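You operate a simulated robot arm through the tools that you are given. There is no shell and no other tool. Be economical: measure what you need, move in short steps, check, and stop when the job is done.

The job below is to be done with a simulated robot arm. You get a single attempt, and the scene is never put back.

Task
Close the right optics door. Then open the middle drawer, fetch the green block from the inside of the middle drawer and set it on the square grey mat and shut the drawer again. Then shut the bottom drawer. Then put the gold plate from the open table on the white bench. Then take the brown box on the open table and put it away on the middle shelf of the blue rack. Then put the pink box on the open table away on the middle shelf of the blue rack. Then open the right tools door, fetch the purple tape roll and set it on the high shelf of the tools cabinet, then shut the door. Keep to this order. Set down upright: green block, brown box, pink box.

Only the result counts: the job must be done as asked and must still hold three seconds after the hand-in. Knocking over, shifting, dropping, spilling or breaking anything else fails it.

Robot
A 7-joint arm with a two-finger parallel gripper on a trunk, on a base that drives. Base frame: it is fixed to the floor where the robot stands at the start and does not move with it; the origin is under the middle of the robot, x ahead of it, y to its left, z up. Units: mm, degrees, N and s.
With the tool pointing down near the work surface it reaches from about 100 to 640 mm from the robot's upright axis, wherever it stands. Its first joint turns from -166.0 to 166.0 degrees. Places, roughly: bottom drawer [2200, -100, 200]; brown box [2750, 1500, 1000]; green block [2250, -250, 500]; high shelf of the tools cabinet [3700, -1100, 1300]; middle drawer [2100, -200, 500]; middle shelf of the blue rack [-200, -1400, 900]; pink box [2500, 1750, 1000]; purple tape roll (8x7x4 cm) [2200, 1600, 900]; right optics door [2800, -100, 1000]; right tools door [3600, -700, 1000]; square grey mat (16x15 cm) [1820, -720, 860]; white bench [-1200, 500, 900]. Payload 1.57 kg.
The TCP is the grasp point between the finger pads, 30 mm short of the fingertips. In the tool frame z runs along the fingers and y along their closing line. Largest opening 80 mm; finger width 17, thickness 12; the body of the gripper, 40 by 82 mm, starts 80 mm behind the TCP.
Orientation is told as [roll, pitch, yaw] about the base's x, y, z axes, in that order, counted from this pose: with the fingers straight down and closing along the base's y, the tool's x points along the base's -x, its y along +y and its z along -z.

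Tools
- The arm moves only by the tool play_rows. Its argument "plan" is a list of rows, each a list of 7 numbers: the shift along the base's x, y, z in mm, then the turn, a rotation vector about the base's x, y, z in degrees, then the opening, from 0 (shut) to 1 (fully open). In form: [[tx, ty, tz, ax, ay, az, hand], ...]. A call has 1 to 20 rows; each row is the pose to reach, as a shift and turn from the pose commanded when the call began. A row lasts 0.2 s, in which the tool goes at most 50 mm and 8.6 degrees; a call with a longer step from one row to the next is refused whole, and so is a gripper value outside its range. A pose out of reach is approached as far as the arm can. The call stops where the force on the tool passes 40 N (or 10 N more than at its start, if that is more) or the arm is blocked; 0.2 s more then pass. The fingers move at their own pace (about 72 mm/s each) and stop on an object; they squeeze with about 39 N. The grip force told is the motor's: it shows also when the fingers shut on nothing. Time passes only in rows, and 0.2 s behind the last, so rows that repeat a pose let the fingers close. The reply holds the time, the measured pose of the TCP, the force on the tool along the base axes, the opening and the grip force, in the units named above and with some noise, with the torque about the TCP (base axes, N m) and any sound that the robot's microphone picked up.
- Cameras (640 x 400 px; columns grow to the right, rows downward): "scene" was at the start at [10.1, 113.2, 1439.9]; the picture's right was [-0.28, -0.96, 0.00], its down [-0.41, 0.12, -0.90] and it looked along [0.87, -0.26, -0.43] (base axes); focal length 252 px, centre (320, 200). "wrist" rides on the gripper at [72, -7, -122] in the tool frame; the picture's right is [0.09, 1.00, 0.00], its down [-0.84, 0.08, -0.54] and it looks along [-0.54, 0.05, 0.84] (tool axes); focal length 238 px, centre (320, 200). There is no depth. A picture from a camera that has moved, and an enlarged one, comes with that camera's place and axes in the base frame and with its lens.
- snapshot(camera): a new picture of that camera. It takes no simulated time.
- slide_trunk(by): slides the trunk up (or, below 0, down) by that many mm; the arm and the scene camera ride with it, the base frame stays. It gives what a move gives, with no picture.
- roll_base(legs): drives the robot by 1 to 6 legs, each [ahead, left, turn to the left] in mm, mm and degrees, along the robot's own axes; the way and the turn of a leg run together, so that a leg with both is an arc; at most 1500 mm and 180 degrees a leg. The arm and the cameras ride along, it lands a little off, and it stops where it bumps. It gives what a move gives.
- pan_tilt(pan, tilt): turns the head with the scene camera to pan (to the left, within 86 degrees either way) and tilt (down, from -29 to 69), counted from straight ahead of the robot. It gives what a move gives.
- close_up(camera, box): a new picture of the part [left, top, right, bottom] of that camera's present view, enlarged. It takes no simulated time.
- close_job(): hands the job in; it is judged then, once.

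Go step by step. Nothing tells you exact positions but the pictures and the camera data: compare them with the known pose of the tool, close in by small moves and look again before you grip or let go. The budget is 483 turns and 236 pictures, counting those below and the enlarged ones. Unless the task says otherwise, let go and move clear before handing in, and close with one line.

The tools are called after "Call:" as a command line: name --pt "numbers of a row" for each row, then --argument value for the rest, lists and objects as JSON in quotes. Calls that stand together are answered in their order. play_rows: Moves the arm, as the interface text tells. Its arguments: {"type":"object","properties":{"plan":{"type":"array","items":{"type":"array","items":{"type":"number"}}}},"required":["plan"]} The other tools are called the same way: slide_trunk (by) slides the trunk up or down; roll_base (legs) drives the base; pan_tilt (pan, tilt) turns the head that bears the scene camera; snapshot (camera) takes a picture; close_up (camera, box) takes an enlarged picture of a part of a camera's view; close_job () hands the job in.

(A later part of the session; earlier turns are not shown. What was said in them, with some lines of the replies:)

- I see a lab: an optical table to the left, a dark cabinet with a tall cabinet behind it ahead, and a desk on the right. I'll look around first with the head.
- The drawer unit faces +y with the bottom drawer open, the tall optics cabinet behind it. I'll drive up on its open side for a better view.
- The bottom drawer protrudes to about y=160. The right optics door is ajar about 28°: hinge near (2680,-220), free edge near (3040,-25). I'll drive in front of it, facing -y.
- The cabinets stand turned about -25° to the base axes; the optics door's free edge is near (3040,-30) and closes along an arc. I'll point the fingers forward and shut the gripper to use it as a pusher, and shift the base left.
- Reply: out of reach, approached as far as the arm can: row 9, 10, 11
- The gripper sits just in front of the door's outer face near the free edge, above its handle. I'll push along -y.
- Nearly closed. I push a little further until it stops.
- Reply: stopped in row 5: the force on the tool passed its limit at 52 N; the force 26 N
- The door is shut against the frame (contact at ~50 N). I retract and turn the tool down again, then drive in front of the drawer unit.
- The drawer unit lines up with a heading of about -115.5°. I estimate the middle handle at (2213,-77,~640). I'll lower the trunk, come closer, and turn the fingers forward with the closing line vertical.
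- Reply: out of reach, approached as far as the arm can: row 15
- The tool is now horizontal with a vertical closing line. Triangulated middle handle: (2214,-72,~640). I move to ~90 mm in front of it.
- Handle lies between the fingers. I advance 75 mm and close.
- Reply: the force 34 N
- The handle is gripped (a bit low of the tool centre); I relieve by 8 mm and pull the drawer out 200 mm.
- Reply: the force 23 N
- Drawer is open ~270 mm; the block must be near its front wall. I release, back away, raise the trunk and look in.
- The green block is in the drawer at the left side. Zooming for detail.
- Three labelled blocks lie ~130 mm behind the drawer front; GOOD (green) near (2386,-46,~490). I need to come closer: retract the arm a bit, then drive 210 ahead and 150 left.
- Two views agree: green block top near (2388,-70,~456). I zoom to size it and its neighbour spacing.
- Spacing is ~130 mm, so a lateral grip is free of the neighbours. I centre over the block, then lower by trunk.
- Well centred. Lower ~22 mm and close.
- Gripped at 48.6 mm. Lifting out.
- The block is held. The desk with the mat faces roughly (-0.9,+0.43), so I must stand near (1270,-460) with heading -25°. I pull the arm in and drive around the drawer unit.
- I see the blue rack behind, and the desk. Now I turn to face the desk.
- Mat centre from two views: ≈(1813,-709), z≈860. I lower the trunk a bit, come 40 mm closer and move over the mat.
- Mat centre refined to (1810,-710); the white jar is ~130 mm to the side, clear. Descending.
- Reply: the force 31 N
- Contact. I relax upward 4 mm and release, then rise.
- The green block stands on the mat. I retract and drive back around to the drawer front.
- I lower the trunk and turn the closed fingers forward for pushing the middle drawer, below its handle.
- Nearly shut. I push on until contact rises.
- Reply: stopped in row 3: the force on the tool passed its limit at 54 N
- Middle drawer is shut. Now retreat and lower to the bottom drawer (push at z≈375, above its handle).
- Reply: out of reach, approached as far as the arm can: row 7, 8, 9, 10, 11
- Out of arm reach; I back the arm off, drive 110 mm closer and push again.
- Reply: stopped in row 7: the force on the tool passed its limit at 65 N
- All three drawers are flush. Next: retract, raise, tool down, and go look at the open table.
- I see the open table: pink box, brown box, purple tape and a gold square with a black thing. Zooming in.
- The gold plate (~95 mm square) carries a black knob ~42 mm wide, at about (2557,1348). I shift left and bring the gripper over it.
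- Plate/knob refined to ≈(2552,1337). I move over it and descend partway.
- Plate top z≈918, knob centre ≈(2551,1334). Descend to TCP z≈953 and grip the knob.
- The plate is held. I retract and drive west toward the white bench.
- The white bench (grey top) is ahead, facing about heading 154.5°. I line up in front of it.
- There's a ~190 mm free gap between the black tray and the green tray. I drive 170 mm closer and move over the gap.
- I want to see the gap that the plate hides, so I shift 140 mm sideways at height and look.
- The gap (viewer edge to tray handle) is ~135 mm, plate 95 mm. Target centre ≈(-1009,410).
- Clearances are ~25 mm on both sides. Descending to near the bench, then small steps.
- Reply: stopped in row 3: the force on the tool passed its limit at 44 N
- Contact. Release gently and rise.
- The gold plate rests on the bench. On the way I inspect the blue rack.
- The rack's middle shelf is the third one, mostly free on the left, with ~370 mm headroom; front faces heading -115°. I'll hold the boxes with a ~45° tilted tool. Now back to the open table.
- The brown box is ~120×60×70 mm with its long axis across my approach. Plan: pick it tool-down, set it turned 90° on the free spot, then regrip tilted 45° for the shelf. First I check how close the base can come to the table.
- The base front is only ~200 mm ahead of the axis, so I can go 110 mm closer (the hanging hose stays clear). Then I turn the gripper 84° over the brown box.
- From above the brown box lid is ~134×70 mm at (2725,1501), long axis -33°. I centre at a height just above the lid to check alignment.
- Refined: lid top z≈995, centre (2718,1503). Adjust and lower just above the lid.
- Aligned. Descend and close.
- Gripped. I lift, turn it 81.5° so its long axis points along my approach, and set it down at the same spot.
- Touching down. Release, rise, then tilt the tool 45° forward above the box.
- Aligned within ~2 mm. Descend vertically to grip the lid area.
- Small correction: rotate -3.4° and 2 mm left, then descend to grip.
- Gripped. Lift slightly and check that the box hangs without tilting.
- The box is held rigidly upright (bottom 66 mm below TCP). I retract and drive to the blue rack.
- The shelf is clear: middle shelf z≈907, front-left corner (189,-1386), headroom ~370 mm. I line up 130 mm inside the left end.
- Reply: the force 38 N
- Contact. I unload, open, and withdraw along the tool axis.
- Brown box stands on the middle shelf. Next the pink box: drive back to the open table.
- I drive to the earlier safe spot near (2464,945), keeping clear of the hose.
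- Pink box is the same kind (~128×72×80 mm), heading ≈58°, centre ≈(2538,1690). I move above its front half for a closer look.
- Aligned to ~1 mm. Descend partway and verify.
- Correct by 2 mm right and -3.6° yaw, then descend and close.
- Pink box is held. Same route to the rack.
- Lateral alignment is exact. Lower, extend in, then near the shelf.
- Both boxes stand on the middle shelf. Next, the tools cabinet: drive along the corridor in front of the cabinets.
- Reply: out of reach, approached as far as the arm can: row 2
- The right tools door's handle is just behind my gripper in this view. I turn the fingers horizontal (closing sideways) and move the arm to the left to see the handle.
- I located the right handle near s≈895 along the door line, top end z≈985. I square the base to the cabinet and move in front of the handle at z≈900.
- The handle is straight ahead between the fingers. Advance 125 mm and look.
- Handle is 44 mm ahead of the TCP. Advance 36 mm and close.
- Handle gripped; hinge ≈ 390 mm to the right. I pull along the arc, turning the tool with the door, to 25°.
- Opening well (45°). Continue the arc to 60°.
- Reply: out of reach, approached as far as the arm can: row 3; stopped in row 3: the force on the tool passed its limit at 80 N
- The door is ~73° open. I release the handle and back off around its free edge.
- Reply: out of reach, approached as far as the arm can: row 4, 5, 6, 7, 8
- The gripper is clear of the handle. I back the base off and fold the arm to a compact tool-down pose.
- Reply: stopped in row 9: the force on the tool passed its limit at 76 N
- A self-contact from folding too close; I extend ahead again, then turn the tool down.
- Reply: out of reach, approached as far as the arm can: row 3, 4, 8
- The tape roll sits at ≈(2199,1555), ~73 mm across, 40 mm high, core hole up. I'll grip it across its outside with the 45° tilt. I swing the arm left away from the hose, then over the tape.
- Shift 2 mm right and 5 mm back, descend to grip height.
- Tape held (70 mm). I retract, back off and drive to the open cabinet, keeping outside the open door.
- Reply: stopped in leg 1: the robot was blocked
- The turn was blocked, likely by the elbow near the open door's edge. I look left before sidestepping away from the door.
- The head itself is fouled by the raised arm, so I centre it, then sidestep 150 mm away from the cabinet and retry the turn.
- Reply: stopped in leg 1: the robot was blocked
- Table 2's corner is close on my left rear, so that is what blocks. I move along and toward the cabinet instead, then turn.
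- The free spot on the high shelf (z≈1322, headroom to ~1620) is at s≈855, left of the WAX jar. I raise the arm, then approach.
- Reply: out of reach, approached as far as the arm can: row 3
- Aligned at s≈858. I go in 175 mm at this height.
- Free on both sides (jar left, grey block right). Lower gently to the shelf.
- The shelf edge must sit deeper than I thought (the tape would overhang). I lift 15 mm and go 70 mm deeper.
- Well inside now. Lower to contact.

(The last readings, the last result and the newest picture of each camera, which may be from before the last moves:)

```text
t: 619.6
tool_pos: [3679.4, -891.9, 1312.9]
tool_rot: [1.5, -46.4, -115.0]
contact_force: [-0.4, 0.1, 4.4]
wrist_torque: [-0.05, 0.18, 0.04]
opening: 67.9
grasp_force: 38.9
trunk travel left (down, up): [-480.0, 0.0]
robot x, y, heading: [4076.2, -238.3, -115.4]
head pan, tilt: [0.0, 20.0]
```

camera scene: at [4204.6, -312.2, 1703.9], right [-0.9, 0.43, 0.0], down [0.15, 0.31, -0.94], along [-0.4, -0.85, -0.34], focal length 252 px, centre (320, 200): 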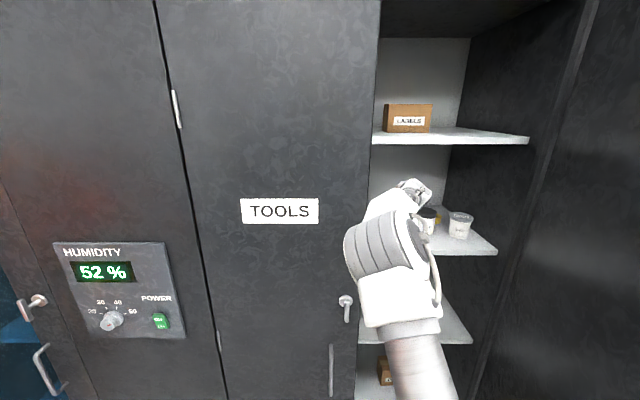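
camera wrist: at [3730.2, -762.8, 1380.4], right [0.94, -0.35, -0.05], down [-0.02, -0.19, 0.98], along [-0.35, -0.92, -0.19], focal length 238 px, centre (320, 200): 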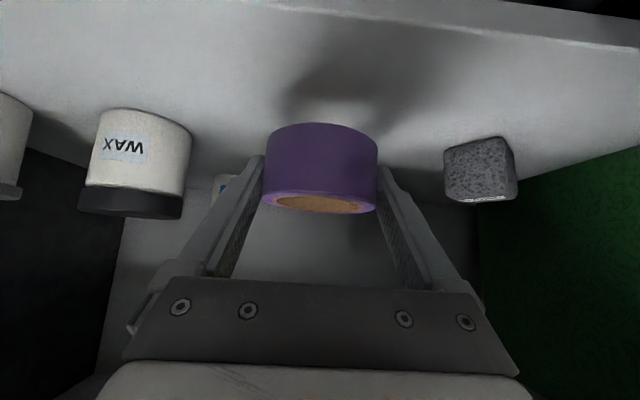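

Contact. Open and withdraw along the tool axis.

Call:
play_rows --pt "0 0 1 0 0 0 0.7" --pt "0 0 1 0 0 0 1" --pt "0 0 1 0 0 0 1" --pt "3 6.5 8 0 0 0 1" --pt "9 19.5 22 0 0 0 1" --pt "18 39 43 0 0 0 1" --pt "27 58 60 0 0 0 1" --pt "42 90 65 0 0 0 1" --pt "57 122 65 0 0 0 1" --pt "73 157 65 0 0 0 1" --pt "89 192 65 0 0 0 1"

Call:
snapshot --camera "wrist"

Call:
snapshot --camera "scene"

```text
t: 622.0
tool_pos: [3769.4, -698.1, 1375.0]
tool_rot: [1.6, -46.3, -115.0]
contact_force: [0.2, -0.1, -0.4]
wrist_torque: [0.01, 0.0, 0.03]
opening: 80.2
grasp_force: 0.1
trunk travel left (down, up): [-480.0, 0.0]
robot x, y, heading: [4086.5, -237.2, -115.2]
head pan, tilt: [0.0, 20.0]
```

```text
76 pictures are left
camera wrist: at [3817.0, -568.5, 1408.0], right [0.94, -0.35, -0.05], down [-0.02, -0.19, 0.98], along [-0.35, -0.92, -0.19], focal length 238 px, centre (320, 200)
```

wrist: 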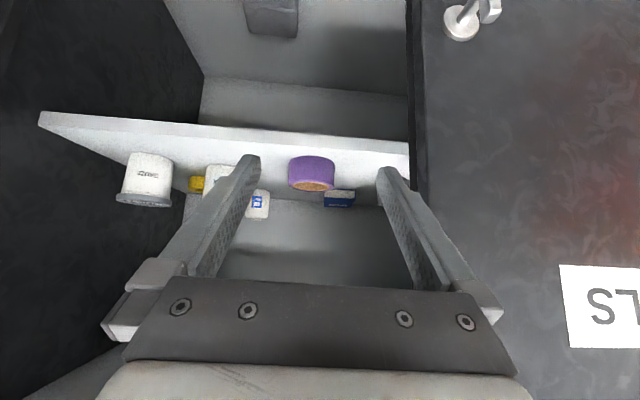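

```text
75 pictures are left
camera scene: at [4204.9, -310.9, 1703.9], right [-0.9, 0.43, 0.0], down [0.15, 0.31, -0.94], along [-0.4, -0.85, -0.34], focal length 252 px, centre (320, 200)
```

scene: 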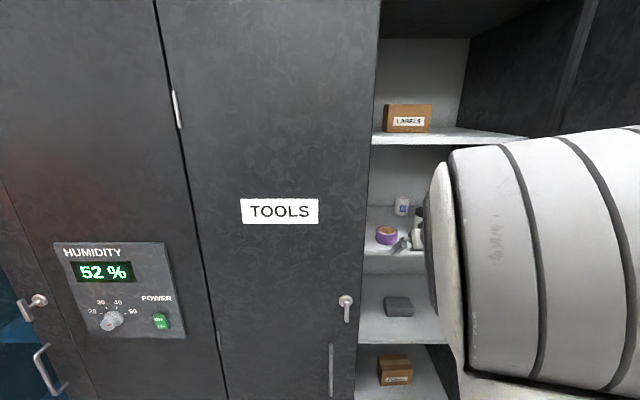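

The tape lies flat on the high shelf. Now I back out and reconfigure to close the door from its outer side.

Call:
roll_base --legs '[[-265, 0, 0]]'

Call:
slide_trunk --by -200

Call:
snapshot --camera "scene"

```text
t: 624.4
tool_pos: [3878.9, -465.6, 1376.3]
tool_rot: [1.5, -46.3, -114.9]
contact_force: [-0.4, 0.4, 0.1]
wrist_torque: [0.01, 0.04, -0.04]
opening: 80.2
grasp_force: 0.1
trunk travel left (down, up): [-480.0, 0.0]
robot x, y, heading: [4189.3, -2.4, -115.0]
head pan, tilt: [0.0, 20.0]
```

```text
t: 626.5
tool_pos: [3879.3, -465.4, 1175.1]
tool_rot: [1.6, -46.3, -114.9]
contact_force: [1.0, 0.3, 0.2]
wrist_torque: [0.02, 0.0, 0.02]
opening: 79.9
grasp_force: 0.1
trunk travel left (down, up): [-280.0, 200.0]
robot x, y, heading: [4191.9, -7.8, -114.8]
head pan, tilt: [0.0, 20.0]
```

```text
74 pictures are left
camera scene: at [4315.3, -77.2, 1504.0], right [-0.91, 0.42, 0.0], down [0.15, 0.31, -0.94], along [-0.4, -0.85, -0.34], focal length 252 px, centre (320, 200)
```

scene: 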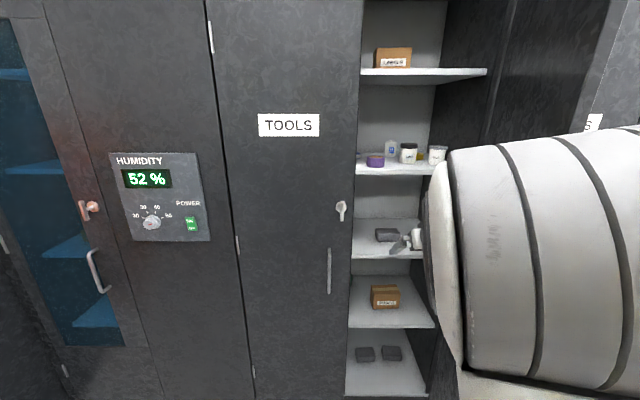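

Call:
play_rows --pt "10 25 -15 6.9 -3.2 0 0.7" --pt "21 50 -30 13.9 -6.5 0 0.4" --pt "33 75 -45 20.8 -9.7 0 0.2" --pt "45 100 -60 27.8 -12.9 0 0" --pt "57 125 -75 34.7 -16.2 0 0" --pt "70 150 -90 41.7 -19.4 0 0"

Call:
roll_base --legs '[[0, -330, 0]]'

Call:
snapshot --camera "scene"

Call:
snapshot --camera "wrist"

```text
t: 627.9
tool_pos: [3950.1, -314.1, 1087.4]
tool_rot: [1.6, -0.2, -115.0]
contact_force: [0.4, -0.1, -0.6]
wrist_torque: [0.01, -0.02, 0.02]
opening: 0.0
grasp_force: 21.3
trunk travel left (down, up): [-280.0, 200.0]
robot x, y, heading: [4194.1, -3.8, -115.1]
head pan, tilt: [0.0, 20.0]
```

```text
t: 631.0
tool_pos: [3653.1, -174.9, 1086.9]
tool_rot: [1.7, -0.2, -115.1]
contact_force: [0.0, 0.0, 0.0]
wrist_torque: [-0.01, -0.01, -0.02]
opening: 0.2
grasp_force: 21.9
trunk travel left (down, up): [-280.0, 200.0]
robot x, y, heading: [3894.0, 133.6, -115.3]
head pan, tilt: [0.0, 20.0]
```

```text
73 pictures are left
camera scene: at [4018.5, 62.2, 1503.9], right [-0.9, 0.43, 0.0], down [0.15, 0.31, -0.94], along [-0.4, -0.85, -0.34], focal length 252 px, centre (320, 200)
```

scene: 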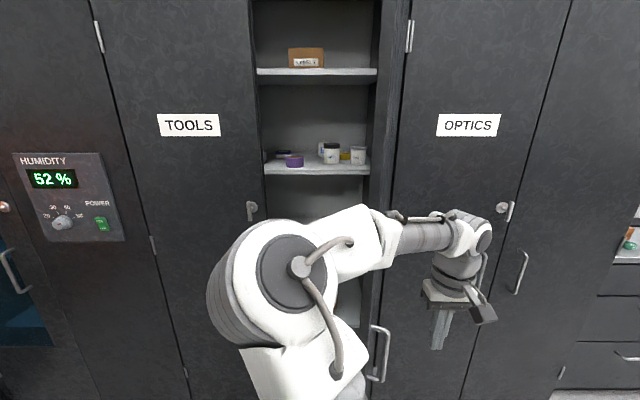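

```text
72 pictures are left
camera wrist: at [3674.3, -104.3, 1208.2], right [0.94, -0.34, 0.03], down [-0.3, -0.78, 0.55], along [-0.16, -0.52, -0.84], focal length 238 px, centre (320, 200)
```

wrist: 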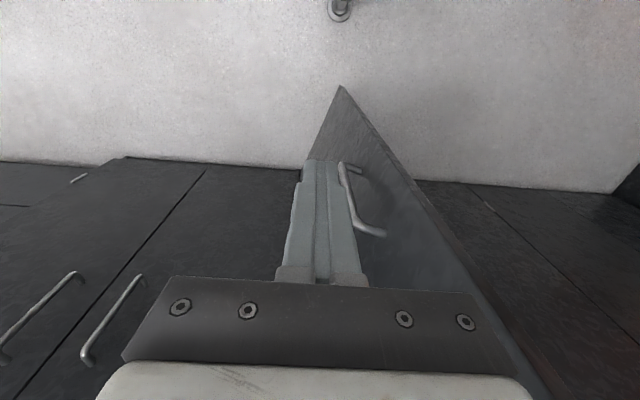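

The door is ~70° open and the gripper is on its outer side. I turn the closed fingers horizontal and extend.

Call:
play_rows --pt "-5 -10 0 -7.4 3.5 0 0" --pt "-10 -20 0 -14.8 7 0 0" --pt "-15 -30 0 -22.2 10.4 0 0" --pt "-20 -40 0 -29.6 13.9 0 0" --pt "-25 -50 0 -37 17.4 0 0" --pt "-30 -60 0 -44.5 20.9 0 0" --pt "-35 -72 0 -51.9 24.4 0 0" --pt "-40 -84 0 -59.3 27.9 0 0" --pt "-45 -96 0 -66.7 31.3 0 0" --pt "-50 -106 0 -74.1 34.8 0 0" --pt "-54 -116 0 -81.5 38.3 0 0"

Call:
snapshot --camera "scene"

```text
t: 633.4
tool_pos: [3600.2, -289.8, 1087.3]
tool_rot: [-155.9, -89.5, 42.3]
contact_force: [-0.3, 0.3, -0.1]
wrist_torque: [0.02, -0.01, -0.01]
opening: 0.0
grasp_force: 21.3
trunk travel left (down, up): [-280.0, 200.0]
robot x, y, heading: [3895.9, 135.6, -115.4]
head pan, tilt: [0.0, 20.0]
```

```text
71 pictures are left
camera scene: at [4018.5, 62.3, 1503.9], right [-0.9, 0.43, 0.0], down [0.15, 0.31, -0.94], along [-0.4, -0.85, -0.34], focal length 252 px, centre (320, 200)
```

scene: 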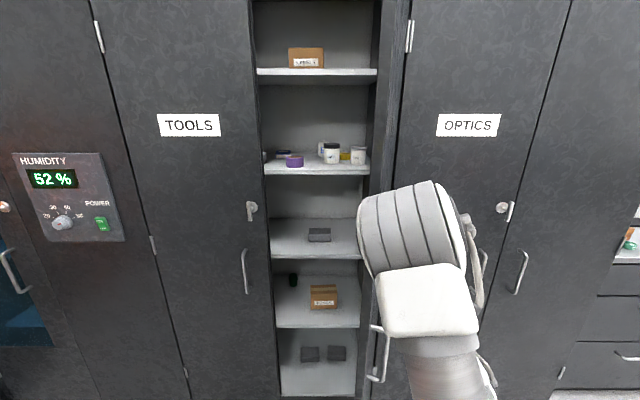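

I sweep left and inward, pushing the door's outer face.

Call:
play_rows --pt "40.6 -19.4 0 0 0 0 0" --pt "79.1 -43.3 0 0 0 0 0" --pt "110.9 -69.5 0 0 0 0 0" --pt "133.9 -102.6 0 0 0 0 0" --pt "150.2 -138.1 0 0 0 0 0" --pt "162.5 -175 0 0 0 0 0" --pt "170.3 -212 0 0 0 0 0" --pt "174.6 -249.5 0 0 0 0 0" --pt "176.2 -287.9 0 0 0 0 0"

Call:
snapshot --camera "scene"

```text
t: 635.4
tool_pos: [3776.6, -579.1, 1086.1]
tool_rot: [-156.4, -89.6, 42.7]
contact_force: [0.4, 0.2, -0.5]
wrist_torque: [0.06, 0.01, 0.01]
opening: 0.1
grasp_force: 21.2
trunk travel left (down, up): [-280.0, 200.0]
robot x, y, heading: [3894.2, 134.2, -115.1]
head pan, tilt: [0.0, 20.0]
```

```text
70 pictures are left
camera scene: at [4018.4, 62.2, 1503.9], right [-0.9, 0.43, 0.0], down [0.15, 0.31, -0.94], along [-0.4, -0.85, -0.34], focal length 252 px, centre (320, 200)
```

scene: 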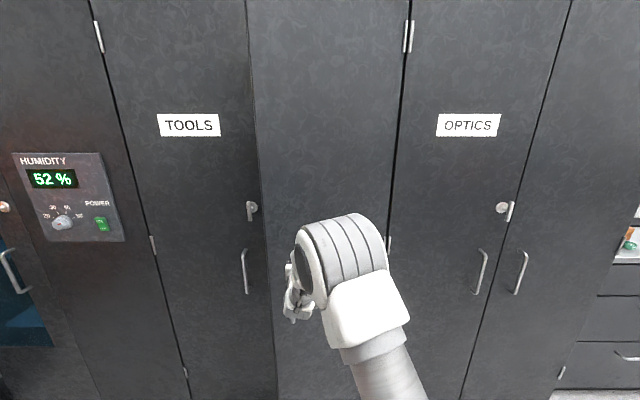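

Call:
play_rows --pt "17 36 0 0 0 0 0" --pt "34 72 0 0 0 0 0" --pt "52 108 0 0 0 0 0"

Call:
roll_base --legs '[[130, 0, 0]]'

Call:
play_rows --pt "-5 -40 0 0 0 0 0" --pt "-15 -75 0 0 0 0 0" --pt "-28 -108 0 0 0 0 0" --pt "-40 -135 0 0 0 0 0" --pt "-48 -152 0 0 0 0 0" --pt "-54 -165 0 0 0 0 0" --pt "-60 -178 0 0 0 0 0" --pt "-66 -191 0 0 0 0 0"

Call:
snapshot --camera "scene"

```text
t: 636.1
tool_pos: [3828.5, -468.5, 1086.7]
tool_rot: [-151.4, -89.6, 37.8]
contact_force: [-0.3, -0.4, -1.0]
wrist_torque: [-0.02, 0.01, 0.04]
opening: 0.0
grasp_force: 21.6
trunk travel left (down, up): [-280.0, 200.0]
robot x, y, heading: [3896.3, 135.2, -115.2]
head pan, tilt: [0.0, 20.0]
```

```text
t: 637.6
tool_pos: [3772.6, -586.0, 1087.0]
tool_rot: [-153.5, -89.6, 40.1]
contact_force: [0.2, -0.9, -0.9]
wrist_torque: [-0.02, -0.01, -0.02]
opening: 0.1
grasp_force: 22.3
trunk travel left (down, up): [-280.0, 200.0]
robot x, y, heading: [3840.8, 21.2, -115.1]
head pan, tilt: [0.0, 20.0]
```

```text
t: 638.8
tool_pos: [3732.4, -727.6, 1085.7]
tool_rot: [-160.3, -89.6, 46.9]
contact_force: [4.5, 14.3, 5.0]
wrist_torque: [-0.05, 0.03, -0.23]
opening: 0.0
grasp_force: 20.8
trunk travel left (down, up): [-280.0, 200.0]
robot x, y, heading: [3840.7, 14.7, -115.2]
head pan, tilt: [0.0, 20.0]
stopped in row 5: the force on the tool passed its limit at 46 N (the readings are from after the stop); the commanded pose is now the measured one
```

```text
69 pictures are left
camera scene: at [3964.0, -52.3, 1504.1], right [-0.91, 0.42, 0.0], down [0.14, 0.31, -0.94], along [-0.4, -0.85, -0.34], focal length 252 px, centre (320, 200)
```

scene: 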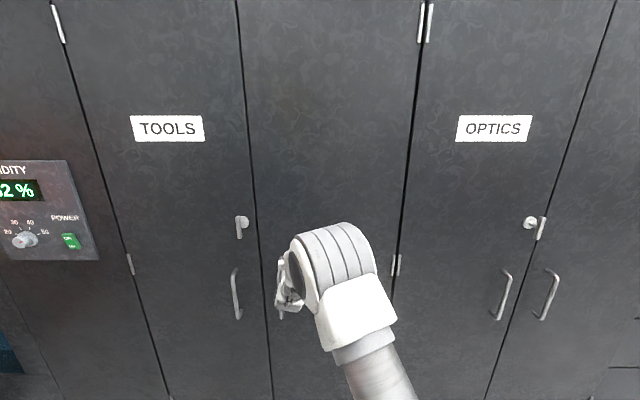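

The door is shut against its stop. I withdraw the arm and verify.

Call:
play_rows --pt "18 38 0 0 0 0 0" --pt "36 76 0 0 0 0 0" --pt "54 114 0 0 0 0 0" --pt "72 152 0 0 0 0 0" --pt "85 180 0 0 0 0 0"

Call:
roll_base --legs '[[-150, 0, 0]]'

Call:
pan_tilt --pan -25 --tilt 15

Call:
snapshot --camera "scene"

```text
t: 640.0
tool_pos: [3816.2, -548.0, 1083.7]
tool_rot: [-143.0, -89.9, 29.5]
contact_force: [0.8, 0.6, -0.4]
wrist_torque: [-0.03, 0.0, -0.01]
opening: 0.0
grasp_force: 20.9
trunk travel left (down, up): [-280.0, 200.0]
robot x, y, heading: [3840.7, 21.9, -114.8]
head pan, tilt: [0.0, 20.0]
```

```text
t: 641.6
tool_pos: [3882.1, -409.5, 1082.9]
tool_rot: [-132.1, -89.8, 18.7]
contact_force: [-0.2, 0.6, -0.5]
wrist_torque: [0.01, 0.01, 0.03]
opening: 0.2
grasp_force: 21.1
trunk travel left (down, up): [-280.0, 200.0]
robot x, y, heading: [3905.1, 153.8, -115.2]
head pan, tilt: [0.0, 20.0]
```

```text
t: 642.5
tool_pos: [3881.6, -408.9, 1083.3]
tool_rot: [-133.2, -89.7, 19.6]
contact_force: [-0.4, 0.1, -0.4]
wrist_torque: [-0.05, 0.02, 0.01]
opening: 0.0
grasp_force: 21.3
trunk travel left (down, up): [-280.0, 200.0]
robot x, y, heading: [3904.2, 159.4, -115.1]
head pan, tilt: [-25.0, 15.0]
```

```text
68 pictures are left
camera scene: at [3996.6, 108.9, 1512.0], right [-0.64, 0.77, 0.0], down [0.2, 0.17, -0.97], along [-0.74, -0.62, -0.26], focal length 252 px, centre (320, 200)
```

scene: 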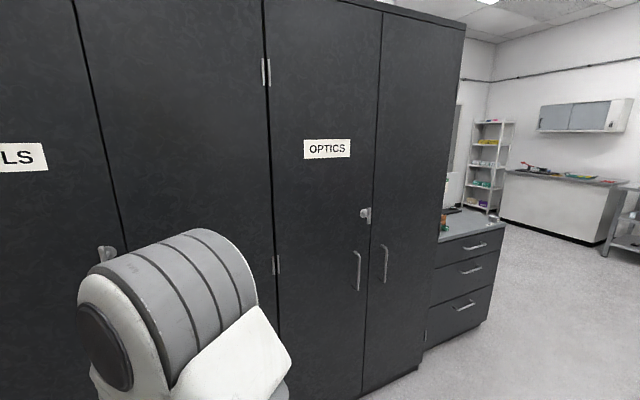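

All doors and drawers are shut, everything is placed and the arm is clear, so I hand in the job.

Call:
close_job

```text
The job is handed in.
```

I did every step in the order you asked and handed the job in; no verdict has come back yet. The two doors and three drawers show closed in the last picture. I saw the block, plate, boxes and tape in place when I released them, but did not go back to check them at the end.
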